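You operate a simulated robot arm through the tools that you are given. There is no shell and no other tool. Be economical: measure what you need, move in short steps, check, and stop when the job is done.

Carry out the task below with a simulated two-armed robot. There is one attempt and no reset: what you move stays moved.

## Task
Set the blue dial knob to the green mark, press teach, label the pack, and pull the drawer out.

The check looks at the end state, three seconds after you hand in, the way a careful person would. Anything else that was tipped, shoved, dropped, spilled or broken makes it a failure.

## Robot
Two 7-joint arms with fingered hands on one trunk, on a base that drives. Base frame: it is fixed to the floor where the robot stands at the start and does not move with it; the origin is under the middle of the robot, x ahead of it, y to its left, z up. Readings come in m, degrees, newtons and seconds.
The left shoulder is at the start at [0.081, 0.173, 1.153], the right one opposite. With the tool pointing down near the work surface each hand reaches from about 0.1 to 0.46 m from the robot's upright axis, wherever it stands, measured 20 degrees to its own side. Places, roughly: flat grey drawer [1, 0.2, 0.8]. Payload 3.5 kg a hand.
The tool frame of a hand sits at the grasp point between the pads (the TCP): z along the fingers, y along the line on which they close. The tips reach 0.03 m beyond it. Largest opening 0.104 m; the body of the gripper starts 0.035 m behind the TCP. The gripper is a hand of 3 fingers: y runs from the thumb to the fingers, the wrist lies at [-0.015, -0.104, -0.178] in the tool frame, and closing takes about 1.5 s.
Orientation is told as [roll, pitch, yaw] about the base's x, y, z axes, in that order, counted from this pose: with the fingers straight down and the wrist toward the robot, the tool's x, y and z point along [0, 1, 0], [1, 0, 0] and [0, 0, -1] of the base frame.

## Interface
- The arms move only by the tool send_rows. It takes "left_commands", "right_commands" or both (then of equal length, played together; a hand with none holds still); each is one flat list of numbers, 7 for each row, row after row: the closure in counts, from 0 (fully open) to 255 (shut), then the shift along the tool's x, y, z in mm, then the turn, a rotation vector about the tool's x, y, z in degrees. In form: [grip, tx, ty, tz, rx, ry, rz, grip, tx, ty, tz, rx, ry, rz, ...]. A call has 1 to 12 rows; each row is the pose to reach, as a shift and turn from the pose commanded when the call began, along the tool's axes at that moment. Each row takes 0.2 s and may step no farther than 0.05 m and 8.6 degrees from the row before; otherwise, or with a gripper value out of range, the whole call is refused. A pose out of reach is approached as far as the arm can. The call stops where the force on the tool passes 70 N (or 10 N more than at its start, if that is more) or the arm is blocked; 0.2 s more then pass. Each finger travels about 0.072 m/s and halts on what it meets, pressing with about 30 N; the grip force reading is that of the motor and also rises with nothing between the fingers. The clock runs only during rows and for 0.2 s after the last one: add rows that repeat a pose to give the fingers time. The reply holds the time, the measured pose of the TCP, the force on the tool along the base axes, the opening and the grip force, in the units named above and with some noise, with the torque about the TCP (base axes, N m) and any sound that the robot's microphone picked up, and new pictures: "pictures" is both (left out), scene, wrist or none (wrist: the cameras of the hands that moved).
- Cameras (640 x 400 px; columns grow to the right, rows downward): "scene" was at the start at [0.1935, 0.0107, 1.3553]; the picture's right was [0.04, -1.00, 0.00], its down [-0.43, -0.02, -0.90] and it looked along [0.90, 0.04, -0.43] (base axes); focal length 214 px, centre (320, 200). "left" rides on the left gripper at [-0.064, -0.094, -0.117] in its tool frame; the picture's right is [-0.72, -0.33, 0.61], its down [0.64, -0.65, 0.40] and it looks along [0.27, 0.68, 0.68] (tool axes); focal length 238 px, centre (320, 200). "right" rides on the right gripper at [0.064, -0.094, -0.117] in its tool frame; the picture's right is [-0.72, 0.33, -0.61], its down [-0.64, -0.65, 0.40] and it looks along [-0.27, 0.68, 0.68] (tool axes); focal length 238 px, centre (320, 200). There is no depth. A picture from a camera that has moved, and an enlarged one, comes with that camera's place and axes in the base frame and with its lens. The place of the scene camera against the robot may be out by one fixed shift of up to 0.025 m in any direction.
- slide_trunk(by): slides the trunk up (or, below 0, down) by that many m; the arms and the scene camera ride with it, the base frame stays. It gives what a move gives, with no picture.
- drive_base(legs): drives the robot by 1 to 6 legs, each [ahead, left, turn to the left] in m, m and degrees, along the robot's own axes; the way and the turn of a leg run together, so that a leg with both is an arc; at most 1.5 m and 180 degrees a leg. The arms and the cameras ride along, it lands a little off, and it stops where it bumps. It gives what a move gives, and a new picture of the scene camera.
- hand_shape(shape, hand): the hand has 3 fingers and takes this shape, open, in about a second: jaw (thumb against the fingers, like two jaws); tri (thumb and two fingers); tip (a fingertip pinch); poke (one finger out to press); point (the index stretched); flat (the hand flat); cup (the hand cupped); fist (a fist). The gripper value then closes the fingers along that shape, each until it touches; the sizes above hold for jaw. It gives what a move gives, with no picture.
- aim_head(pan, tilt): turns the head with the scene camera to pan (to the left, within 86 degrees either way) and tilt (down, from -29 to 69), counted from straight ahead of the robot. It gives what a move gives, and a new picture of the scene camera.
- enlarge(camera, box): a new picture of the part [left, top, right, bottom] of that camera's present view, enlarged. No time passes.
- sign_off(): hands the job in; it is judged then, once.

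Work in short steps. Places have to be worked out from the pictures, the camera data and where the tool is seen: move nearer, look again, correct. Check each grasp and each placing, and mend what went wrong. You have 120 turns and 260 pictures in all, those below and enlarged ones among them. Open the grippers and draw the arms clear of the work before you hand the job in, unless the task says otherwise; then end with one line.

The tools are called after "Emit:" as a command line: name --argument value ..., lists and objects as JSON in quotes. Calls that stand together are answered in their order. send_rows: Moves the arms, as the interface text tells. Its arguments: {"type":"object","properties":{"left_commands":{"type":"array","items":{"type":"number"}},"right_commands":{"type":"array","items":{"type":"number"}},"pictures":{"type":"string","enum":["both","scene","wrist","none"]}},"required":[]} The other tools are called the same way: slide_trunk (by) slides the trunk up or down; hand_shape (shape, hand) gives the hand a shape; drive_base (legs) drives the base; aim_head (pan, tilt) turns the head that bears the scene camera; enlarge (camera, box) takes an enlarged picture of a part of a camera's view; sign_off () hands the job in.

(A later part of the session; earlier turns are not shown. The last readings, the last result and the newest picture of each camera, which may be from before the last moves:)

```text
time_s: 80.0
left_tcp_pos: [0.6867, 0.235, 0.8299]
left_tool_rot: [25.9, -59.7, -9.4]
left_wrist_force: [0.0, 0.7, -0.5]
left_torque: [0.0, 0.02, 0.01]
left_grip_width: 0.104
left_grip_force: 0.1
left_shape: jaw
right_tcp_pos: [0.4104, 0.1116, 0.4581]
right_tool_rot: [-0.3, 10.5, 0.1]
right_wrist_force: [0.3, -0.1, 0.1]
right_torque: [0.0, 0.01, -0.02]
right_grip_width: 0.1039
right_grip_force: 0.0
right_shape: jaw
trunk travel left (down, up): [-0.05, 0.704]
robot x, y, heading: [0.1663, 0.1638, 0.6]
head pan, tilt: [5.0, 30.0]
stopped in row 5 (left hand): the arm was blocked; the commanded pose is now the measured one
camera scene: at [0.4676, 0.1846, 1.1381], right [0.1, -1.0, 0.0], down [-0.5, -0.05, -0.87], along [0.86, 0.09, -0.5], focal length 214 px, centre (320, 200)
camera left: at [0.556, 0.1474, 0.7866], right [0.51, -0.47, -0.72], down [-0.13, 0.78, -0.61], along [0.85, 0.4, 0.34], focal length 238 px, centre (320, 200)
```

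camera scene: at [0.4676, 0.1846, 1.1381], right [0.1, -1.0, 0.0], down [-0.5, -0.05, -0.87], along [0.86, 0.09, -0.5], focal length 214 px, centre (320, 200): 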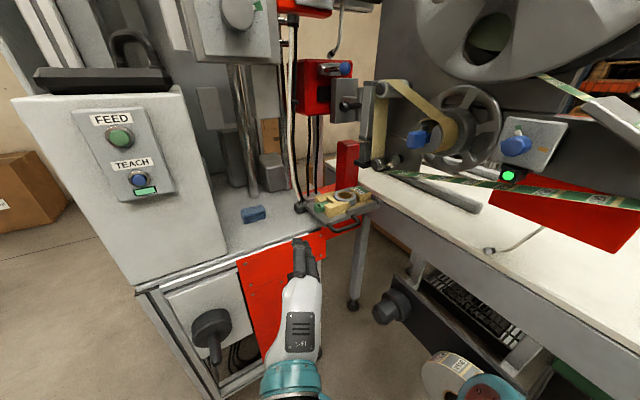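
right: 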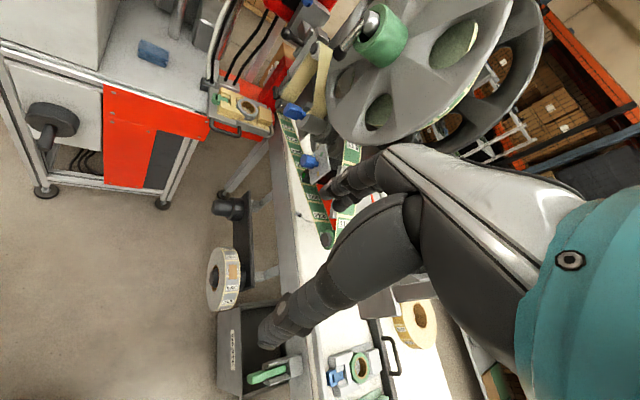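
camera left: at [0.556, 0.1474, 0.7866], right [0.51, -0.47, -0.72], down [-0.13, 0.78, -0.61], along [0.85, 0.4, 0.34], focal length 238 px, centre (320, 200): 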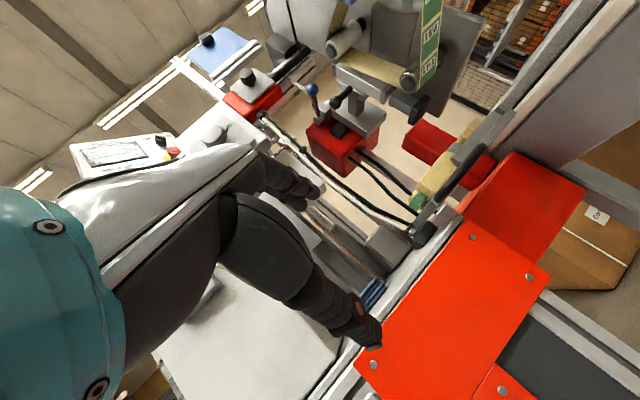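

Blocked midway; look down to see where the two arms are.

Emit:
aim_head --pan 0 --tilt 66

Emit:
aim_head --pan 40 --tilt 55

```text
time_s: 81.0
left_tcp_pos: [0.6875, 0.236, 0.8297]
left_tool_rot: [25.8, -59.7, -9.3]
left_wrist_force: [-0.3, -0.4, 0.5]
left_torque: [0.01, -0.01, 0.02]
left_grip_width: 0.1039
left_grip_force: 0.1
left_shape: jaw
right_tcp_pos: [0.4102, 0.1111, 0.4576]
right_tool_rot: [-0.3, 10.5, 0.0]
right_wrist_force: [0.2, -0.6, -0.6]
right_torque: [0.01, -0.02, -0.02]
right_grip_width: 0.1041
right_grip_force: 0.1
right_shape: jaw
trunk travel left (down, up): [-0.05, 0.704]
robot x, y, heading: [0.1673, 0.1668, 0.6]
head pan, tilt: [0.0, 66.0]
camera scene: at [0.437, 0.1763, 1.0894], right [0.01, -1.0, 0.0], down [-0.91, -0.01, -0.41], along [0.41, 0.0, -0.91], focal length 214 px, centre (320, 200)
```

scene: 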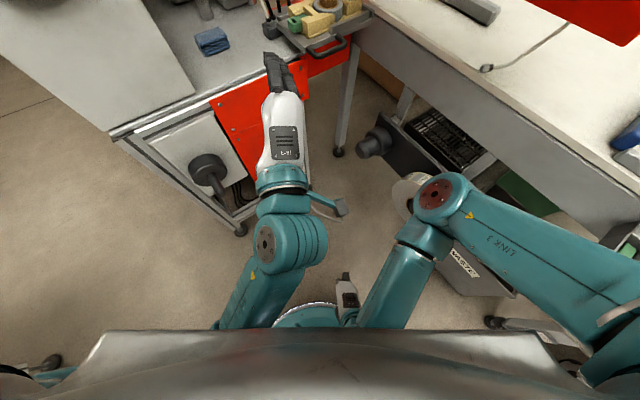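

```text
time_s: 82.1
left_tcp_pos: [0.6877, 0.2356, 0.829]
left_tool_rot: [25.8, -59.7, -9.4]
left_wrist_force: [0.3, -0.3, -0.4]
left_torque: [0.01, 0.01, -0.01]
left_grip_width: 0.1042
left_grip_force: 0.1
left_shape: jaw
right_tcp_pos: [0.4097, 0.1117, 0.4583]
right_tool_rot: [-0.2, 10.6, -0.1]
right_wrist_force: [-1.0, 0.1, -1.2]
right_torque: [0.0, -0.03, 0.02]
right_grip_width: 0.1041
right_grip_force: 0.0
right_shape: jaw
trunk travel left (down, up): [-0.05, 0.704]
robot x, y, heading: [0.1698, 0.1636, 0.5]
head pan, tilt: [40.0, 55.0]
camera scene: at [0.4323, 0.2225, 1.102], right [0.65, -0.76, 0.0], down [-0.62, -0.53, -0.57], along [0.44, 0.37, -0.82], focal length 214 px, centre (320, 200)
```

scene: 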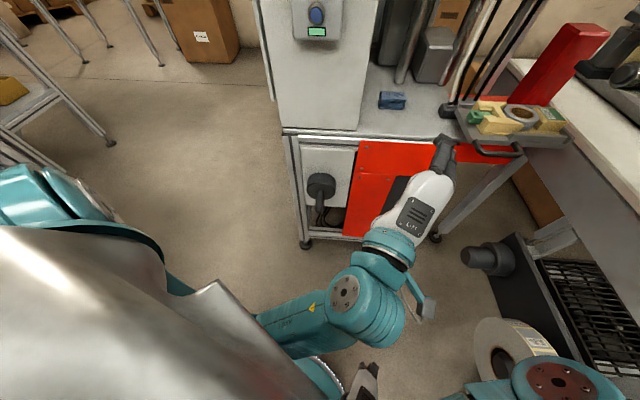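

The left hand is actually in a usable attitude (fingers 27° down, heading ~20°). I'll check the handle in the wrist and scene views for an accurate position.

Emit:
enlarge --camera "left" --box '[360, 90, 560, 240]'

Emit:
enlarge --camera "scene" --box '[420, 90, 580, 190]'

```text
2.67 times, centred on (460, 165) of left
camera zoom: at [0.5558, 0.1472, 0.7867], right [0.51, -0.47, -0.72], down [-0.13, 0.78, -0.61], along [0.85, 0.4, 0.34], focal length 636 px, centre (-53, 293)
```

zoom: 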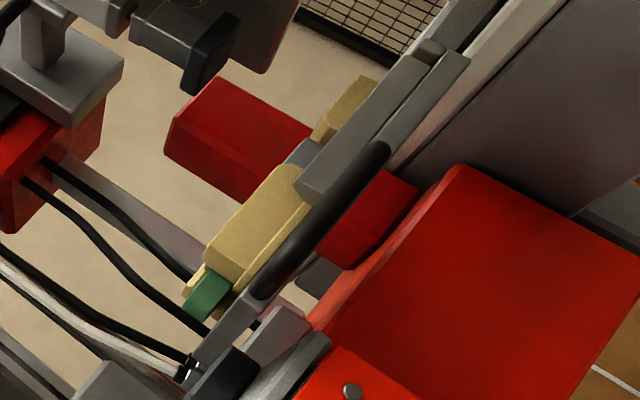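

```text
4.00 times, centred on (500, 140) of scene
camera zoom: at [0.4323, 0.2225, 1.102], right [0.65, -0.76, 0.0], down [-0.62, -0.53, -0.57], along [0.44, 0.37, -0.82], focal length 858 px, centre (-400, 440)
```

zoom: 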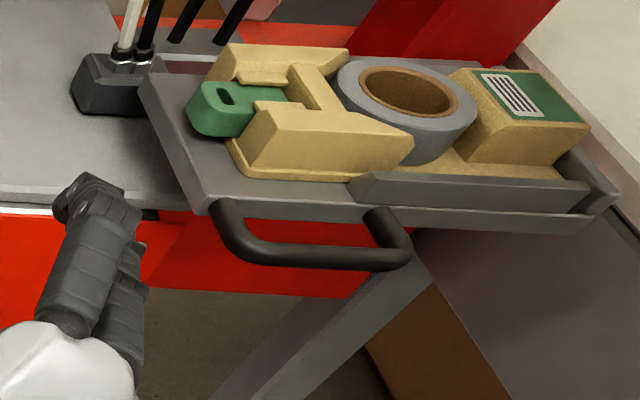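

Wrist ray puts the bar at y≈0.158, z≈0.783, x≈0.91. I'll move to 80 mm before it along the finger axis, rolling −18° to align with the bar.

Emit:
send_rows --left_commands '[30, -22, 13, 17, 0, 0, -3, 60, -44, 25, 35, 0, 0, -6, 80, -66, 38, 52, 0, 0, -9, 90, -88, 51, 70, 0, 0, -12, 90, -110, 63, 87, 0, 0, -15, 90, -132, 76, 104, 0, 0, -18]' --pictures "both"

```text
time_s: 82.8
left_tcp_pos: [0.7446, 0.2197, 0.7904]
left_tool_rot: [34.0, -61.1, -14.0]
left_wrist_force: [0.3, -0.2, 0.1]
left_torque: [0.01, 0.0, 0.07]
left_grip_width: 0.0719
left_grip_force: 0.0
left_shape: jaw
right_tcp_pos: [0.4108, 0.1114, 0.4585]
right_tool_rot: [-0.3, 10.3, 0.1]
right_wrist_force: [0.0, 0.2, 0.6]
right_torque: [0.01, -0.01, -0.01]
right_grip_width: 0.1041
right_grip_force: 0.0
right_shape: jaw
trunk travel left (down, up): [-0.05, 0.704]
robot x, y, heading: [0.169, 0.1662, 0.8]
head pan, tilt: [40.0, 55.0]
stopped in row 3 (left hand): the arm was blocked; the commanded pose is now the measured one
camera scene: at [0.432, 0.2227, 1.1021], right [0.65, -0.76, 0.0], down [-0.62, -0.53, -0.57], along [0.44, 0.37, -0.82], focal length 214 px, centre (320, 200)
camera left: at [0.6185, 0.1279, 0.7378], right [0.56, -0.4, -0.73], down [-0.15, 0.82, -0.56], along [0.82, 0.42, 0.4], focal length 238 px, centre (320, 200)
```

scene: 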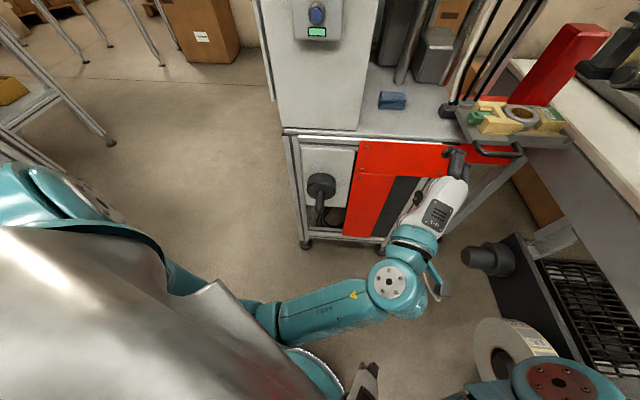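
left: 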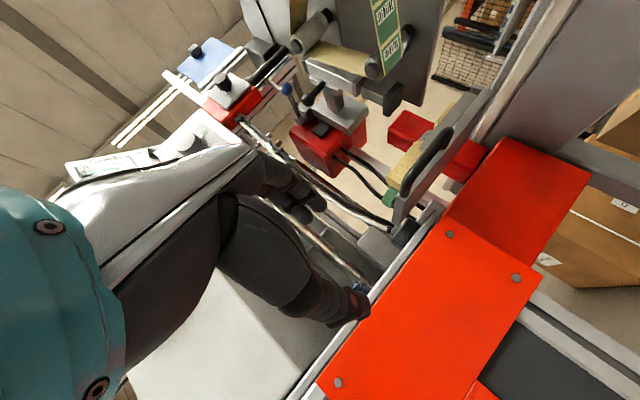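

The left forearm is likely fouling the low-leaning torso/right hand. I'll raise the trunk 0.15 m to give it room (elbow still below the dial), then look.

Emit:
slide_trunk --by 0.15

Emit:
aim_head --pan 0 --tilt 50

```text
time_s: 84.5
left_tcp_pos: [0.7481, 0.2389, 0.9283]
left_tool_rot: [43.7, -59.7, -21.6]
left_wrist_force: [0.7, -0.1, -0.5]
left_torque: [0.01, -0.03, 0.01]
left_grip_width: 0.0717
left_grip_force: 0.1
left_shape: jaw
right_tcp_pos: [0.4098, 0.1119, 0.608]
right_tool_rot: [-0.2, 10.6, 0.0]
right_wrist_force: [-0.6, -0.1, 0.5]
right_torque: [0.0, 0.02, 0.03]
right_grip_width: 0.104
right_grip_force: 0.1
right_shape: jaw
trunk travel left (down, up): [-0.2, 0.554]
robot x, y, heading: [0.1688, 0.1647, 0.6]
head pan, tilt: [40.0, 55.0]
```

```text
time_s: 85.6
left_tcp_pos: [0.7469, 0.2387, 0.9278]
left_tool_rot: [43.8, -59.8, -21.8]
left_wrist_force: [-0.3, 0.3, -0.4]
left_torque: [0.0, -0.01, -0.01]
left_grip_width: 0.0718
left_grip_force: 0.0
left_shape: jaw
right_tcp_pos: [0.4102, 0.1107, 0.6088]
right_tool_rot: [-0.3, 10.5, 0.0]
right_wrist_force: [0.7, 0.0, 0.1]
right_torque: [0.03, 0.01, -0.02]
right_grip_width: 0.104
right_grip_force: 0.2
right_shape: jaw
trunk travel left (down, up): [-0.2, 0.554]
robot x, y, heading: [0.1695, 0.168, 0.4]
head pan, tilt: [0.0, 50.0]
camera scene: at [0.3695, 0.1756, 1.267], right [0.01, -1.0, 0.0], down [-0.77, -0.01, -0.64], along [0.64, 0.01, -0.77], focal length 214 px, centre (320, 200)
```

scene: 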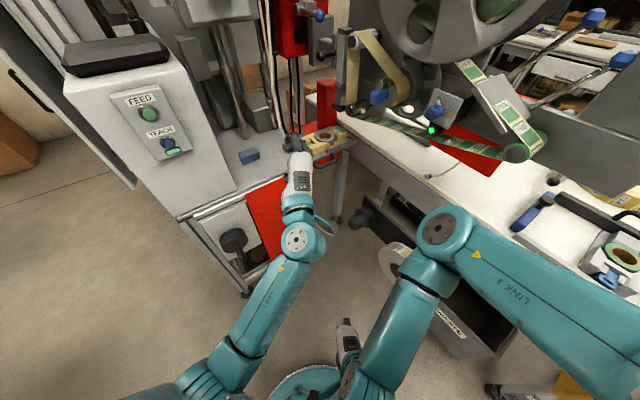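

Now there's room. Move again to ~80 mm short of the bar, rolling −24° to align with it.

Emit:
send_rows --left_commands '[90, -26, -3, 11, 0, 0, -4, 90, -52, -7, 22, 0, 0, -8, 90, -79, -10, 34, 0, 0, -12, 90, -105, -14, 45, 0, 0, -16, 90, -131, -17, 57, 0, 0, -20, 90, -158, -21, 68, 0, 0, -24]' --pictures "both"

Emit:
enlarge --camera "left" --box '[320, 120, 520, 270]'

Emit:
enlarge --camera "scene" --box '[270, 110, 370, 185]'

```text
time_s: 87.0
left_tcp_pos: [0.8208, 0.1327, 0.8838]
left_tool_rot: [-9.7, -65.8, 34.3]
left_wrist_force: [0.4, -0.5, 0.5]
left_torque: [-0.01, -0.02, -0.01]
left_grip_width: 0.0676
left_grip_force: 0.1
left_shape: jaw
left hand out of reach, approached as far as the arm can: row 5, 6
right_tcp_pos: [0.4094, 0.1116, 0.6083]
right_tool_rot: [-0.2, 10.5, 0.0]
right_wrist_force: [0.2, -0.6, -0.3]
right_torque: [0.01, -0.03, -0.01]
right_grip_width: 0.1037
right_grip_force: 0.1
right_shape: jaw
trunk travel left (down, up): [-0.2, 0.554]
robot x, y, heading: [0.168, 0.1659, 0.9]
head pan, tilt: [0.0, 50.0]
camera scene: at [0.3693, 0.1749, 1.2671], right [0.01, -1.0, 0.0], down [-0.77, -0.01, -0.64], along [0.64, 0.01, -0.77], focal length 214 px, centre (320, 200)
camera left: at [0.7182, 0.0093, 0.849], right [0.71, -0.5, -0.5], down [-0.16, 0.58, -0.8], along [0.68, 0.65, 0.33], focal length 238 px, centre (320, 200)
```

scene: 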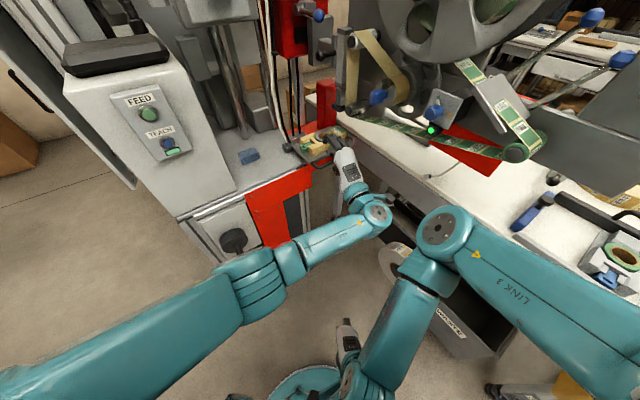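
left: 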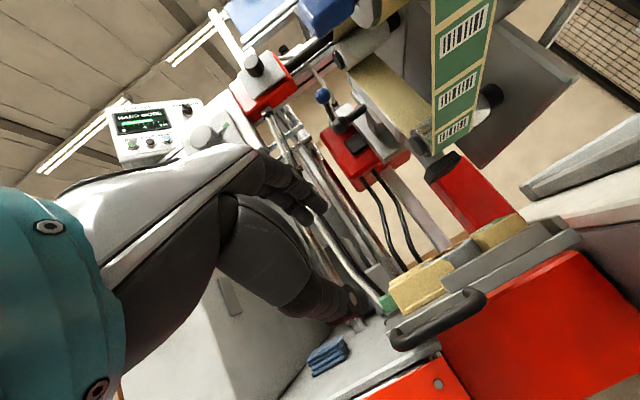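

```text
2.67 times, centred on (420, 195) of left
camera zoom: at [0.7182, 0.0093, 0.849], right [0.71, -0.5, -0.5], down [-0.16, 0.58, -0.8], along [0.68, 0.65, 0.33], focal length 636 px, centre (53, 213)
```

zoom: 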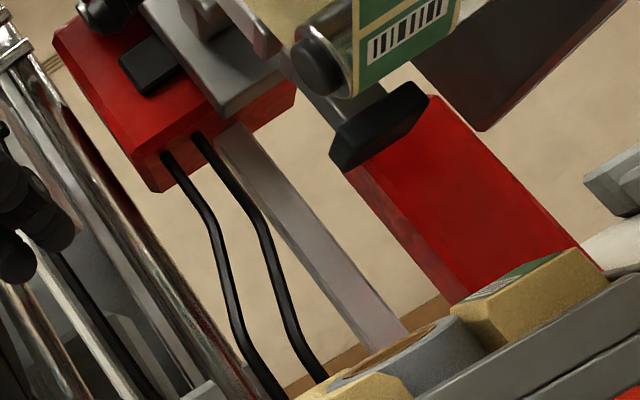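

```text
5.33 times, centred on (320, 148) of scene
camera zoom: at [0.3693, 0.1749, 1.2671], right [0.01, -1.0, 0.0], down [-0.77, -0.01, -0.64], along [0.64, 0.01, -0.77], focal length 1144 px, centre (320, 480)
```

zoom: 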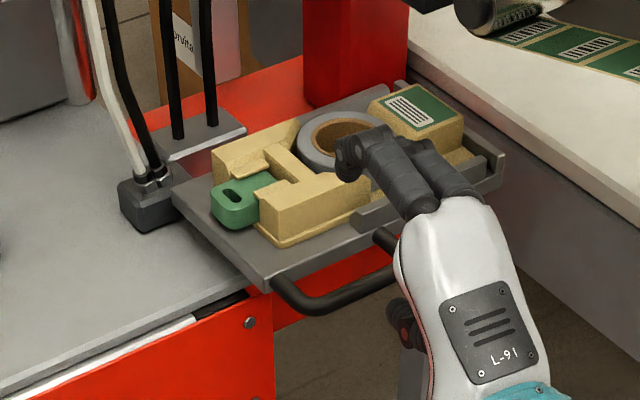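

Triangulated bar: (0.920,0.158,0.781). I'll first lower the hand in line with the bar (tool y −55, x −13) and see whether it's in reach.

Emit:
send_rows --left_commands '[90, -5, -20, 0, 0, 0, 0, 90, -9, -38, 5, 0, 0, 0, 90, -13, -55, 20, 0, 0, 0, 90, -13, -55, 40, 0, 0, 0]' --pictures "wrist"

```text
time_s: 88.0
left_tcp_pos: [0.8289, 0.1632, 0.8361]
left_tool_rot: [-15.2, -65.3, 40.3]
left_wrist_force: [0.4, 0.3, -0.8]
left_torque: [-0.04, -0.01, -0.01]
left_grip_width: 0.0675
left_grip_force: 0.0
left_shape: jaw
left hand out of reach, approached as far as the arm can: row 1, 2, 3, 4
right_tcp_pos: [0.4104, 0.112, 0.6074]
right_tool_rot: [-0.4, 10.4, 0.0]
right_wrist_force: [0.1, 1.1, 0.2]
right_torque: [-0.02, -0.01, -0.01]
right_grip_width: 0.1037
right_grip_force: 0.1
right_shape: jaw
trunk travel left (down, up): [-0.2, 0.554]
robot x, y, heading: [0.1681, 0.1637, 0.9]
head pan, tilt: [0.0, 50.0]
camera left: at [0.7274, 0.0384, 0.8031], right [0.73, -0.5, -0.46], down [-0.15, 0.54, -0.83], along [0.67, 0.67, 0.32], focal length 238 px, centre (320, 200)
```

left: 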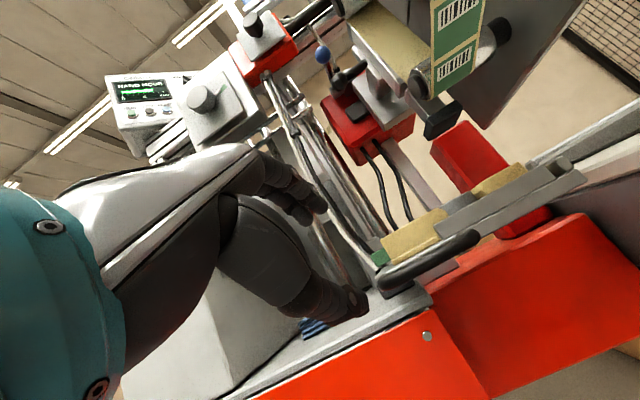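

At the reach limit. Retract 60 mm and lower a bit, drop the trunk 0.05 m, then drive the base a little toward the drawer.

Emit:
send_rows --left_commands '[90, 0, 0, -30, 0, 0, 0, 90, 0, 0, -60, 0, 0, 0, 90, 0, 0, -90, 0, 0, 0]' --pictures "none"

Emit:
slide_trunk --by -0.05

Emit:
drive_base --legs '[[0.08, 0.05, 0]]'

Emit:
send_rows --left_commands '[90, 0, 0, 0, 0, 0, 0]' --pictures "wrist"

```text
time_s: 88.8
left_tcp_pos: [0.7515, 0.1313, 0.8734]
left_tool_rot: [-15.1, -65.4, 40.3]
left_wrist_force: [0.6, 0.6, -0.8]
left_torque: [0.04, -0.01, 0.02]
left_grip_width: 0.0675
left_grip_force: 0.0
left_shape: jaw
right_tcp_pos: [0.4098, 0.1116, 0.6081]
right_tool_rot: [-0.3, 10.5, 0.0]
right_wrist_force: [-0.2, -0.6, 0.7]
right_torque: [0.01, -0.01, 0.0]
right_grip_width: 0.1038
right_grip_force: 0.0
right_shape: jaw
trunk travel left (down, up): [-0.2, 0.554]
robot x, y, heading: [0.1668, 0.1666, 0.7]
head pan, tilt: [0.0, 50.0]
```

```text
time_s: 89.7
left_tcp_pos: [0.7513, 0.1315, 0.8229]
left_tool_rot: [-15.3, -65.5, 40.4]
left_wrist_force: [0.4, -0.1, 0.5]
left_torque: [0.03, 0.05, 0.0]
left_grip_width: 0.0676
left_grip_force: 0.1
left_shape: jaw
right_tcp_pos: [0.4106, 0.1115, 0.5569]
right_tool_rot: [-0.3, 10.4, -0.2]
right_wrist_force: [0.5, -0.1, -0.2]
right_torque: [0.0, -0.05, 0.01]
right_grip_width: 0.1039
right_grip_force: 0.0
right_shape: jaw
trunk travel left (down, up): [-0.15, 0.604]
robot x, y, heading: [0.1657, 0.1676, 0.6]
head pan, tilt: [0.0, 50.0]
```

```text
time_s: 90.9
left_tcp_pos: [0.8333, 0.1819, 0.8225]
left_tool_rot: [-15.1, -65.4, 40.2]
left_wrist_force: [-0.2, -0.7, 0.6]
left_torque: [-0.02, 0.0, -0.03]
left_grip_width: 0.0673
left_grip_force: 0.0
left_shape: jaw
right_tcp_pos: [0.4897, 0.1631, 0.5576]
right_tool_rot: [-0.3, 10.5, -0.1]
right_wrist_force: [-0.3, -0.5, -0.7]
right_torque: [-0.01, -0.02, 0.0]
right_grip_width: 0.1038
right_grip_force: 0.0
right_shape: jaw
trunk travel left (down, up): [-0.15, 0.604]
robot x, y, heading: [0.2481, 0.2191, 0.5]
head pan, tilt: [0.0, 50.0]
camera scene: at [0.477, 0.226, 1.2148], right [0.01, -1.0, 0.0], down [-0.77, -0.01, -0.64], along [0.64, 0.01, -0.77], focal length 214 px, centre (320, 200)
```

scene: 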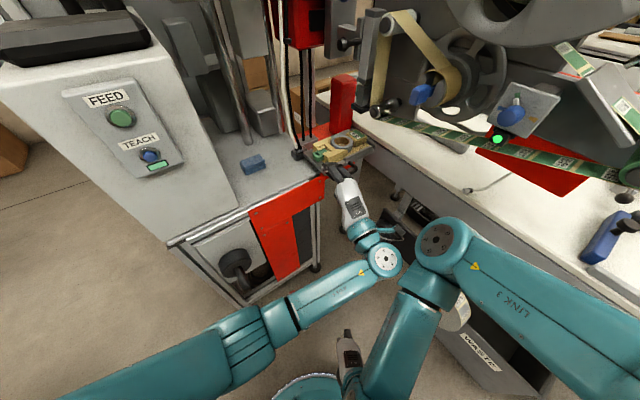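

```text
time_s: 91.3
left_tcp_pos: [0.8325, 0.1818, 0.823]
left_tool_rot: [-15.1, -65.4, 40.3]
left_wrist_force: [-0.2, -0.3, -0.1]
left_torque: [-0.03, -0.01, -0.02]
left_grip_width: 0.0674
left_grip_force: 0.0
left_shape: jaw
right_tcp_pos: [0.491, 0.1605, 0.5575]
right_tool_rot: [-0.2, 10.5, -0.1]
right_wrist_force: [0.0, 0.1, -0.7]
right_torque: [-0.01, 0.0, 0.04]
right_grip_width: 0.1039
right_grip_force: 0.2
right_shape: jaw
trunk travel left (down, up): [-0.15, 0.604]
robot x, y, heading: [0.2515, 0.2166, 0.6]
head pan, tilt: [0.0, 50.0]
camera left: at [0.7322, 0.0562, 0.7903], right [0.73, -0.5, -0.47], down [-0.15, 0.54, -0.83], along [0.67, 0.67, 0.32], focal length 238 px, centre (320, 200)
```

left: 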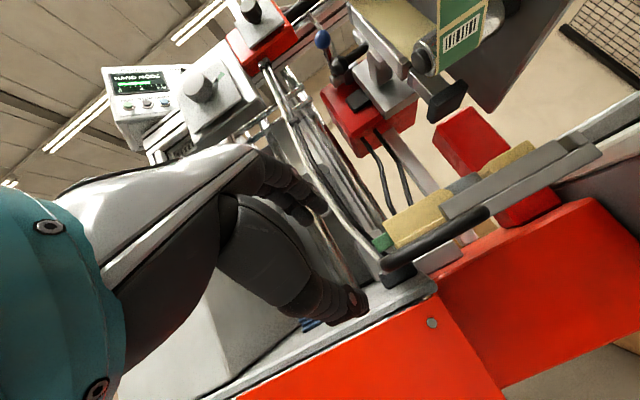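

Bar confirmed near (0.926,0.158,0.781). Shift sideways/down in line, narrow the fingers, and advance part way.

Emit:
send_rows --left_commands '[110, -20, -6, -5, 0, 0, 0, 130, -40, -11, -5, 0, 0, 0, 145, -58, -16, -5, 0, 0, 0, 145, -58, -16, 20, 0, 0, 0, 145, -58, -16, 40, 0, 0, 0]' --pictures "wrist"

Emit:
enlarge --camera "scene" --box '[290, 120, 390, 195]'

```text
time_s: 92.5
left_tcp_pos: [0.8517, 0.1456, 0.8134]
left_tool_rot: [-15.1, -65.4, 40.2]
left_wrist_force: [0.2, 0.4, 0.1]
left_torque: [-0.01, 0.0, 0.01]
left_grip_width: 0.0451
left_grip_force: 0.1
left_shape: jaw
left hand out of reach, approached as far as the arm can: row 2, 3, 4, 5
right_tcp_pos: [0.491, 0.162, 0.5585]
right_tool_rot: [-0.2, 10.4, -0.1]
right_wrist_force: [0.1, 0.2, 0.3]
right_torque: [0.03, -0.04, -0.04]
right_grip_width: 0.1039
right_grip_force: 0.0
right_shape: jaw
trunk travel left (down, up): [-0.15, 0.604]
robot x, y, heading: [0.2488, 0.2184, 0.6]
head pan, tilt: [0.0, 50.0]
camera left: at [0.7513, 0.0209, 0.781], right [0.73, -0.5, -0.47], down [-0.15, 0.54, -0.83], along [0.67, 0.67, 0.32], focal length 238 px, centre (320, 200)
```

left: 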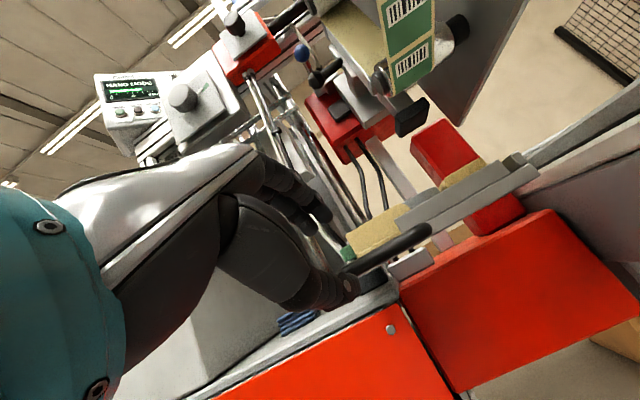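

```text
5.33 times, centred on (340, 158) of scene
camera zoom: at [0.4767, 0.2257, 1.2149], right [0.01, -1.0, 0.0], down [-0.77, -0.01, -0.64], along [0.64, 0.01, -0.77], focal length 1144 px, centre (213, 427)
```

zoom: 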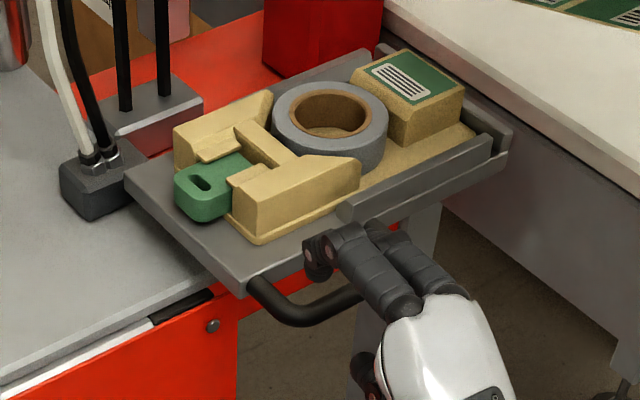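

Still reach-limited by ~40 mm. Retract 40 mm, advance the base a further ~60 mm along the drawer axis, then approach.

Emit:
send_rows --left_commands '[145, 0, -5, -20, 0, 0, 0, 145, 0, -10, -45, 0, 0, 0]' --pictures "none"

Emit:
drive_base --legs '[[0.055, 0.03, 0]]'

Emit:
send_rows --left_commands '[145, 0, 0, 0, 0, 0, 0]' --pictures "wrist"

```text
time_s: 93.1
left_tcp_pos: [0.819, 0.1474, 0.8193]
left_tool_rot: [-13.8, -66.0, 40.5]
left_wrist_force: [0.1, 0.0, -0.5]
left_torque: [0.0, -0.01, 0.02]
left_grip_width: 0.0449
left_grip_force: 0.0
left_shape: jaw
left hand out of reach, approached as far as the arm can: row 2
right_tcp_pos: [0.4851, 0.1643, 0.5587]
right_tool_rot: [0.0, 11.0, 0.4]
right_wrist_force: [1.5, 0.2, 1.0]
right_torque: [0.02, 0.06, 0.01]
right_grip_width: 0.1031
right_grip_force: 0.0
right_shape: jaw
trunk travel left (down, up): [-0.15, 0.604]
robot x, y, heading: [0.2475, 0.2158, 0.7]
head pan, tilt: [0.0, 50.0]
```

```text
time_s: 94.0
left_tcp_pos: [0.8749, 0.1771, 0.8176]
left_tool_rot: [-13.5, -66.0, 40.2]
left_wrist_force: [-1.4, -1.0, -1.8]
left_torque: [0.02, 0.09, 0.0]
left_grip_width: 0.0477
left_grip_force: 0.0
left_shape: jaw
right_tcp_pos: [0.5411, 0.1929, 0.5583]
right_tool_rot: [-0.3, 10.9, 0.2]
right_wrist_force: [0.2, 0.8, 0.2]
right_torque: [-0.01, -0.01, -0.01]
right_grip_width: 0.1039
right_grip_force: 0.2
right_shape: jaw
trunk travel left (down, up): [-0.15, 0.604]
robot x, y, heading: [0.3035, 0.2482, 0.6]
head pan, tilt: [0.0, 50.0]
camera scene: at [0.5309, 0.2565, 1.2148], right [0.01, -1.0, 0.0], down [-0.77, -0.01, -0.64], along [0.64, 0.01, -0.77], focal length 214 px, centre (320, 200)
```

scene: 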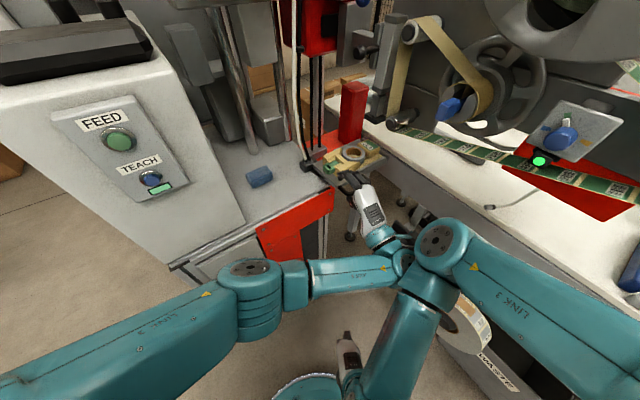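

```text
time_s: 94.4
left_tcp_pos: [0.8736, 0.1779, 0.817]
left_tool_rot: [-13.4, -66.1, 40.0]
left_wrist_force: [-1.5, 0.7, -1.9]
left_torque: [-0.03, 0.1, 0.0]
left_grip_width: 0.0475
left_grip_force: 0.1
left_shape: jaw
right_tcp_pos: [0.5405, 0.1927, 0.5586]
right_tool_rot: [-0.2, 10.9, 0.1]
right_wrist_force: [-0.6, 0.0, 1.3]
right_torque: [0.0, 0.02, 0.02]
right_grip_width: 0.1038
right_grip_force: 0.1
right_shape: jaw
trunk travel left (down, up): [-0.15, 0.604]
robot x, y, heading: [0.305, 0.2479, 0.9]
head pan, tilt: [0.0, 50.0]
camera left: at [0.7763, 0.0504, 0.7826], right [0.74, -0.48, -0.47], down [-0.16, 0.55, -0.82], along [0.65, 0.68, 0.33], focal length 238 px, centre (320, 200)
```

left: 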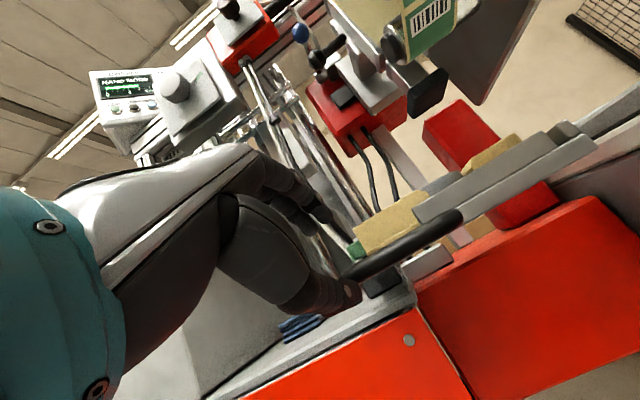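

The left wrist is right beside the right elbow — that's what limits me. I'll lower the right hand to straighten that arm downward and pull its elbow back.

Emit:
send_rows --right_commands '[0, 0, 5, 30, 0, 0, 0, 0, 0, 10, 60, 0, 0, 0, 0, 0, 15, 90, 0, 0, 0, 0, 0, 20, 120, 0, 0, 0, 0, 0, 25, 150, 0, 0, 0]' --pictures "scene"

```text
time_s: 94.8
left_tcp_pos: [0.8744, 0.1812, 0.8147]
left_tool_rot: [-12.2, -66.5, 39.3]
left_wrist_force: [-1.6, -0.4, -1.7]
left_torque: [-0.03, 0.08, -0.01]
left_grip_width: 0.0472
left_grip_force: 0.2
left_shape: jaw
right_tcp_pos: [0.5571, 0.1999, 0.547]
right_tool_rot: [0.8, 8.6, -0.4]
right_wrist_force: [14.3, -2.0, 28.1]
right_torque: [-0.13, 2.48, 0.26]
right_grip_width: 0.104
right_grip_force: 0.2
right_shape: jaw
trunk travel left (down, up): [-0.15, 0.604]
robot x, y, heading: [0.302, 0.2432, 0.8]
head pan, tilt: [0.0, 50.0]
stopped in row 1 (right hand): the force on the tool passed its limit (the readings are from after the stop); the commanded pose is now the measured one
camera scene: at [0.5303, 0.256, 1.2152], right [0.01, -1.0, 0.0], down [-0.77, -0.01, -0.64], along [0.64, 0.01, -0.77], focal length 214 px, centre (320, 200)
```

scene: 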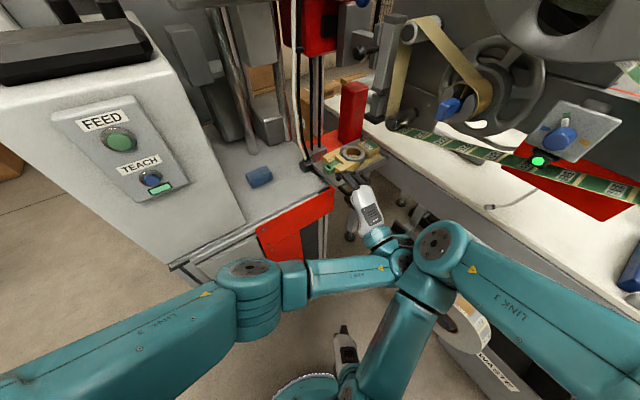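

New idea: approach the bar with the hand yawed to heading ≈−5°, which keeps the left wrist away from the right elbow and shortens reach. First retract both hands slightly and back the base off.

Emit:
send_rows --left_commands '[145, 0, 0, -25, 0, 0, 0, 145, 0, 5, -50, 0, 0, 0]' --right_commands '[0, 0, 0, -10, 0, 0, 0, 0, 0, 0, -20, 0, 0, 0]' --pictures "none"

Emit:
drive_base --legs '[[-0.07, -0.02, 0]]'

Emit:
send_rows --left_commands '[145, 0, 0, 0, 0.7, -6.9, 2.9, 145, 0, 0, 0, 1.5, -13.7, 5.9, 145, 0, 0, 0, 2.2, -20.5, 8.8, 145, 0, 0, 0, 2.9, -27.4, 11.7]' --pictures "both"

```text
time_s: 95.6
left_tcp_pos: [0.8612, 0.2022, 0.8233]
left_tool_rot: [-3.7, -69.1, 37.0]
left_wrist_force: [0.8, -0.2, -0.2]
left_torque: [0.03, -0.02, -0.02]
left_grip_width: 0.0451
left_grip_force: 0.0
left_shape: jaw
right_tcp_pos: [0.5408, 0.2, 0.5626]
right_tool_rot: [0.9, 10.8, 0.5]
right_wrist_force: [0.2, 0.0, 0.1]
right_torque: [-0.02, 0.04, -0.01]
right_grip_width: 0.1038
right_grip_force: 0.0
right_shape: jaw
trunk travel left (down, up): [-0.15, 0.604]
robot x, y, heading: [0.303, 0.2498, 0.9]
head pan, tilt: [0.0, 50.0]
stopped in row 2 (left hand): the arm was blocked; the commanded pose is now the measured one
```

```text
time_s: 96.6
left_tcp_pos: [0.7906, 0.1812, 0.8247]
left_tool_rot: [-3.7, -69.2, 37.0]
left_wrist_force: [0.1, -0.5, 0.6]
left_torque: [-0.02, 0.0, 0.0]
left_grip_width: 0.045
left_grip_force: 0.0
left_shape: jaw
right_tcp_pos: [0.47, 0.1795, 0.5631]
right_tool_rot: [1.0, 10.8, 0.5]
right_wrist_force: [-0.4, -1.1, -0.2]
right_torque: [0.01, -0.01, 0.01]
right_grip_width: 0.1037
right_grip_force: 0.0
right_shape: jaw
trunk travel left (down, up): [-0.15, 0.604]
robot x, y, heading: [0.2334, 0.2253, 0.6]
head pan, tilt: [0.0, 50.0]
camera scene: at [0.4601, 0.2358, 1.215], right [0.01, -1.0, 0.0], down [-0.77, -0.01, -0.64], along [0.64, 0.01, -0.77], focal length 214 px, centre (320, 200)
```

scene: 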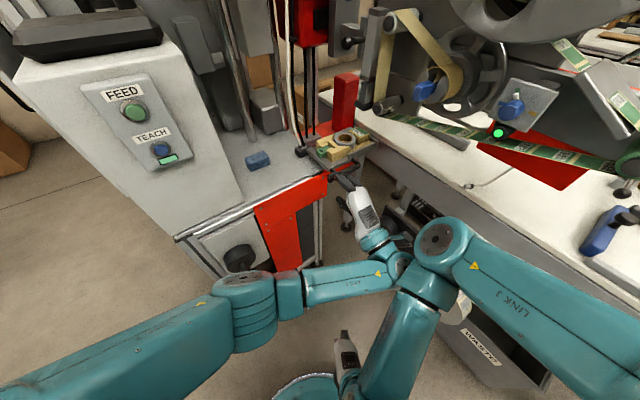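

```text
time_s: 97.6
left_tcp_pos: [0.7917, 0.1817, 0.8256]
left_tool_rot: [-1.9, -66.8, 5.3]
left_wrist_force: [0.4, -0.4, 0.2]
left_torque: [-0.02, 0.0, -0.03]
left_grip_width: 0.045
left_grip_force: 0.1
left_shape: jaw
right_tcp_pos: [0.4715, 0.1801, 0.5629]
right_tool_rot: [0.8, 10.7, 0.5]
right_wrist_force: [0.3, -0.2, 0.3]
right_torque: [-0.04, 0.01, 0.01]
right_grip_width: 0.1041
right_grip_force: 0.1
right_shape: jaw
trunk travel left (down, up): [-0.15, 0.604]
robot x, y, heading: [0.2315, 0.2295, 0.3]
head pan, tilt: [0.0, 50.0]
camera scene: at [0.4606, 0.2361, 1.2149], right [0.01, -1.0, 0.0], down [-0.77, -0.01, -0.64], along [0.64, 0.01, -0.77], focal length 214 px, centre (320, 200)
camera left: at [0.6497, 0.1073, 0.7842], right [0.48, -0.7, -0.53], down [0.08, 0.64, -0.77], along [0.87, 0.33, 0.36], focal length 238 px, centre (320, 200)
```

scene: 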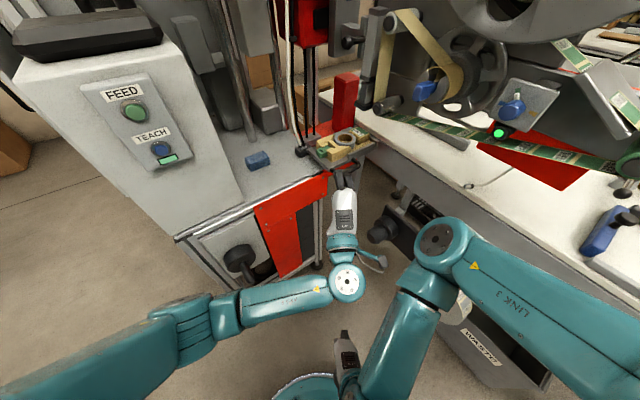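
left: 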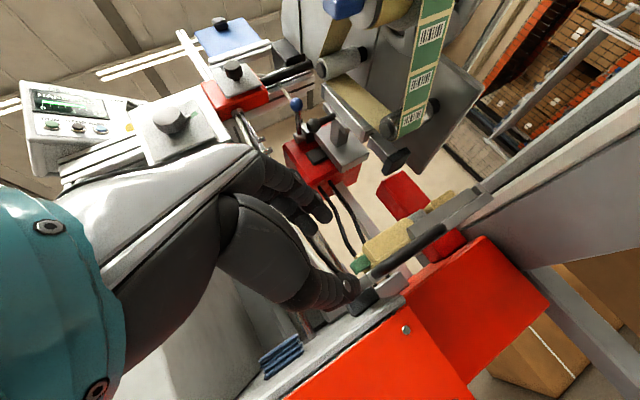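

Much better: the arms are well apart. Bar confirmed at (0.926,0.159,0.783). Approach to ~60 mm short.

Emit:
send_rows --left_commands '[140, -15, 5, 20, 0, 0, 0, 140, -31, 11, 50, 0, 0, 0, 140, -31, 11, 85, 0, 0, 0]' --pictures "wrist"

Emit:
enlarge --camera "scene" --box '[290, 120, 390, 195]'

```text
time_s: 98.4
left_tcp_pos: [0.8752, 0.1556, 0.8026]
left_tool_rot: [-1.9, -66.6, 5.4]
left_wrist_force: [0.4, -0.4, 0.2]
left_torque: [-0.02, -0.01, 0.03]
left_grip_width: 0.0464
left_grip_force: 0.0
left_shape: jaw
right_tcp_pos: [0.4724, 0.1792, 0.5632]
right_tool_rot: [0.9, 10.8, 0.6]
right_wrist_force: [-0.5, -0.1, -0.7]
right_torque: [-0.01, -0.01, -0.01]
right_grip_width: 0.1037
right_grip_force: 0.1
right_shape: jaw
trunk travel left (down, up): [-0.15, 0.604]
robot x, y, heading: [0.2296, 0.2232, 0.7]
head pan, tilt: [0.0, 50.0]
camera left: at [0.7349, 0.0818, 0.762], right [0.48, -0.7, -0.53], down [0.07, 0.64, -0.77], along [0.87, 0.33, 0.36], focal length 238 px, centre (320, 200)
```

left: 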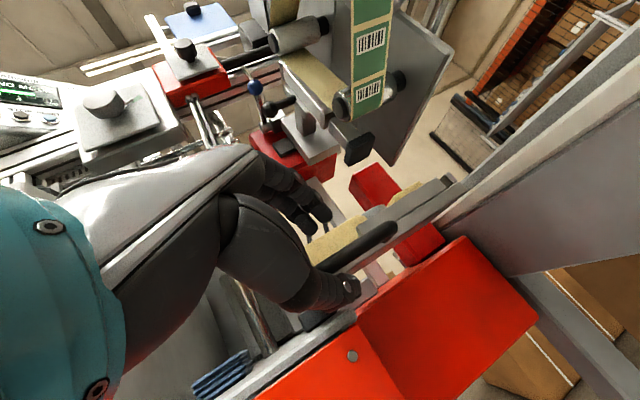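

```text
5.33 times, centred on (340, 158) of scene
camera zoom: at [0.4608, 0.2359, 1.2148], right [0.01, -1.0, 0.0], down [-0.77, -0.01, -0.64], along [0.64, 0.01, -0.77], focal length 1144 px, centre (213, 427)
```

zoom: 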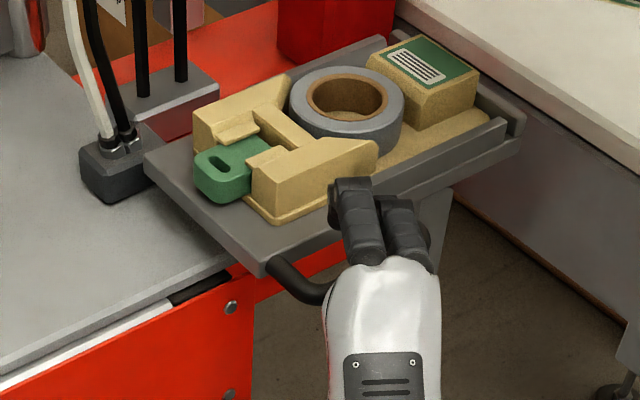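

Aligned. Advance 38 mm and close on the bar.

Emit:
send_rows --left_commands '[140, 0, 1, 20, 0, 0, 0, 140, 0, 1, 38, 0, 0, 0, 200, 0, 1, 38, 0, 0, 0, 255, 0, 1, 38, 0, 0, 0, 255, 0, 1, 38, 0, 0, 0, 255, 0, 1, 38, 0, 0, 0]' --pictures "wrist"

Emit:
enlarge --camera "scene" --box '[290, 120, 390, 195]'

```text
time_s: 99.8
left_tcp_pos: [0.9118, 0.1584, 0.7871]
left_tool_rot: [-1.7, -66.8, 5.3]
left_wrist_force: [3.0, -0.5, -1.9]
left_torque: [0.11, -1.16, -0.09]
left_grip_width: 0.0195
left_grip_force: 29.9
left_shape: jaw
right_tcp_pos: [0.4718, 0.1788, 0.5636]
right_tool_rot: [0.9, 10.8, 0.5]
right_wrist_force: [0.1, -0.2, -0.3]
right_torque: [0.01, -0.01, -0.03]
right_grip_width: 0.1035
right_grip_force: 0.0
right_shape: jaw
trunk travel left (down, up): [-0.15, 0.604]
robot x, y, heading: [0.2335, 0.2245, 0.9]
head pan, tilt: [0.0, 50.0]
camera left: at [0.7698, 0.0848, 0.7465], right [0.48, -0.7, -0.53], down [0.07, 0.64, -0.77], along [0.87, 0.33, 0.36], focal length 238 px, centre (320, 200)
```

left: 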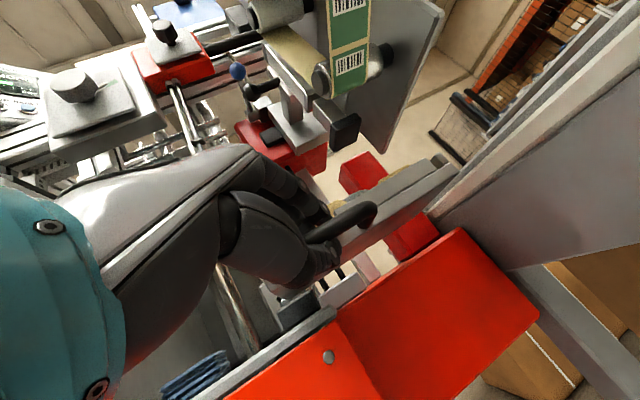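

```text
5.33 times, centred on (340, 158) of scene
camera zoom: at [0.4609, 0.2359, 1.2148], right [0.01, -1.0, 0.0], down [-0.77, -0.01, -0.64], along [0.64, 0.01, -0.77], focal length 1144 px, centre (213, 427)
```

zoom: 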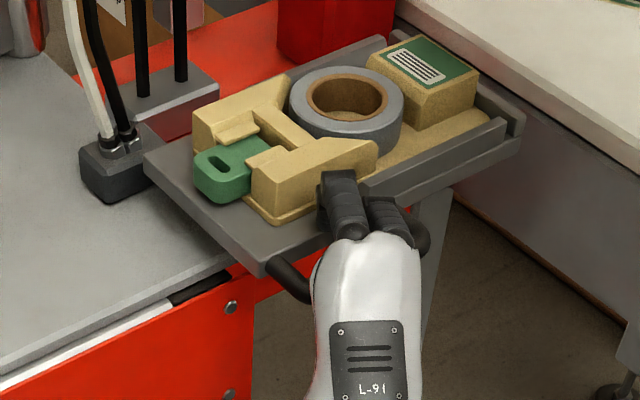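

Bar gripped (30 N). Pull 40 mm outward along the drawer axis with the arm.

Emit:
send_rows --left_commands '[255, -5, -3.4, -8, 0, 0, 0, 255, -10.5, -6.7, -15.6, 0, 0, 0, 255, -16, -10, -23, 0, 0, 0, 255, -21, -13.4, -31, 0, 0, 0]' --pictures "none"

Emit:
enlarge --camera "scene" --box '[290, 120, 390, 195]'

```text
time_s: 100.8
left_tcp_pos: [0.8882, 0.15, 0.7772]
left_tool_rot: [-1.1, -66.0, 6.3]
left_wrist_force: [54.3, 33.5, -13.1]
left_torque: [-0.31, 0.69, 0.94]
left_grip_width: 0.0136
left_grip_force: 30.0
left_shape: jaw
right_tcp_pos: [0.4745, 0.1819, 0.5623]
right_tool_rot: [0.7, 11.1, 0.5]
right_wrist_force: [0.0, 0.6, -0.6]
right_torque: [0.01, -0.02, 0.03]
right_grip_width: 0.1034
right_grip_force: 0.1
right_shape: jaw
trunk travel left (down, up): [-0.15, 0.604]
robot x, y, heading: [0.2343, 0.2257, 0.6]
head pan, tilt: [0.0, 50.0]
```

```text
5.33 times, centred on (340, 158) of scene
camera zoom: at [0.4672, 0.2396, 1.2135], right [0.01, -1.0, 0.0], down [-0.77, -0.01, -0.64], along [0.64, 0.01, -0.77], focal length 1144 px, centre (213, 427)
```

zoom: 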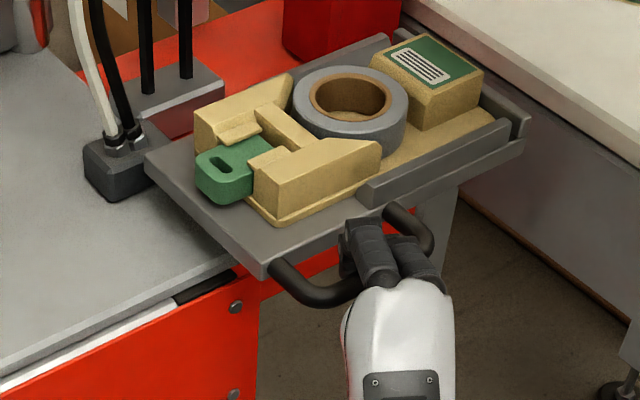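

The drawer resists: 64 N pulling exactly along its axis with no clear movement. Try a bit further to see whether it breaks loose.

Emit:
send_rows --left_commands '[255, -5, -3.4, -8, 0, 0, 0, 255, -10.5, -6.7, -15.6, 0, 0, 0, 255, -16, -10, -23, 0, 0, 0, 255, -21, -13.4, -31, 0, 0, 0]' --pictures "none"

Emit:
enlarge --camera "scene" --box '[290, 120, 390, 195]'

```text
time_s: 101.8
left_tcp_pos: [0.8445, 0.1116, 0.7871]
left_tool_rot: [-1.8, -66.9, 5.4]
left_wrist_force: [-0.5, 0.6, 0.0]
left_torque: [0.02, -0.02, -0.02]
left_grip_width: 0.0152
left_grip_force: 30.4
left_shape: jaw
right_tcp_pos: [0.4725, 0.1806, 0.5625]
right_tool_rot: [0.9, 10.8, 0.4]
right_wrist_force: [-0.1, -0.4, 0.0]
right_torque: [-0.01, -0.03, -0.01]
right_grip_width: 0.104
right_grip_force: 0.2
right_shape: jaw
trunk travel left (down, up): [-0.15, 0.604]
robot x, y, heading: [0.2335, 0.2232, 0.8]
head pan, tilt: [0.0, 50.0]
```

```text
5.33 times, centred on (340, 158) of scene
camera zoom: at [0.4604, 0.2358, 1.2149], right [0.01, -1.0, 0.0], down [-0.77, -0.01, -0.64], along [0.64, 0.01, -0.77], focal length 1144 px, centre (213, 427)
```

zoom: 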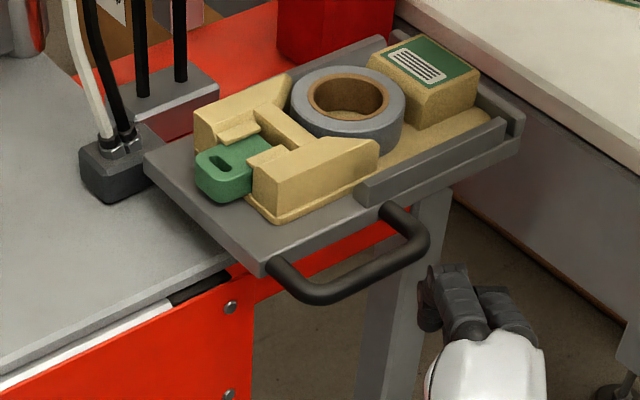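

The grip slipped off; the drawer did not move. I'll inspect the drawer closely for a latch.

Emit:
enlarge --camera "scene" --box '[300, 120, 350, 155]'

Emit:
enlarge --camera "scene" --box '[340, 120, 390, 155]'

Emit:
enlarge --camera "left" --box '[240, 100, 560, 320]'

```text
11.43 times, centred on (325, 138) of scene
camera zoom: at [0.4604, 0.2358, 1.2149], right [0.01, -1.0, 0.0], down [-0.77, -0.01, -0.64], along [0.64, 0.01, -0.77], focal length 2451 px, centre (263, 914)
```

zoom: 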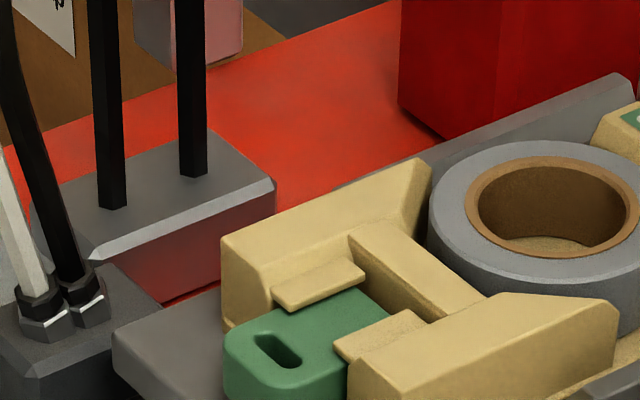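

```text
11.43 times, centred on (365, 138) of scene
camera zoom: at [0.4604, 0.2358, 1.2149], right [0.01, -1.0, 0.0], down [-0.77, -0.01, -0.64], along [0.64, 0.01, -0.77], focal length 2451 px, centre (-194, 914)
```

zoom: 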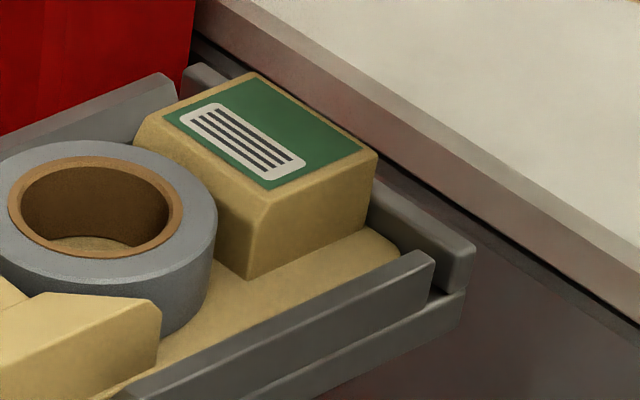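

```text
1.82 times, centred on (400, 210) of left
camera zoom: at [0.704, 0.0371, 0.747], right [0.48, -0.7, -0.53], down [0.07, 0.64, -0.77], along [0.87, 0.33, 0.36], focal length 433 px, centre (174, 182)
```

zoom: 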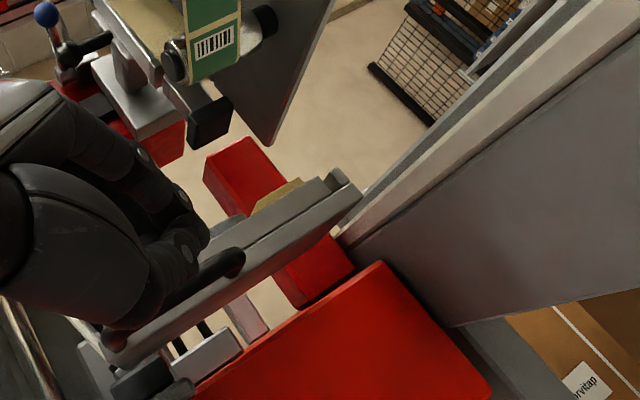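

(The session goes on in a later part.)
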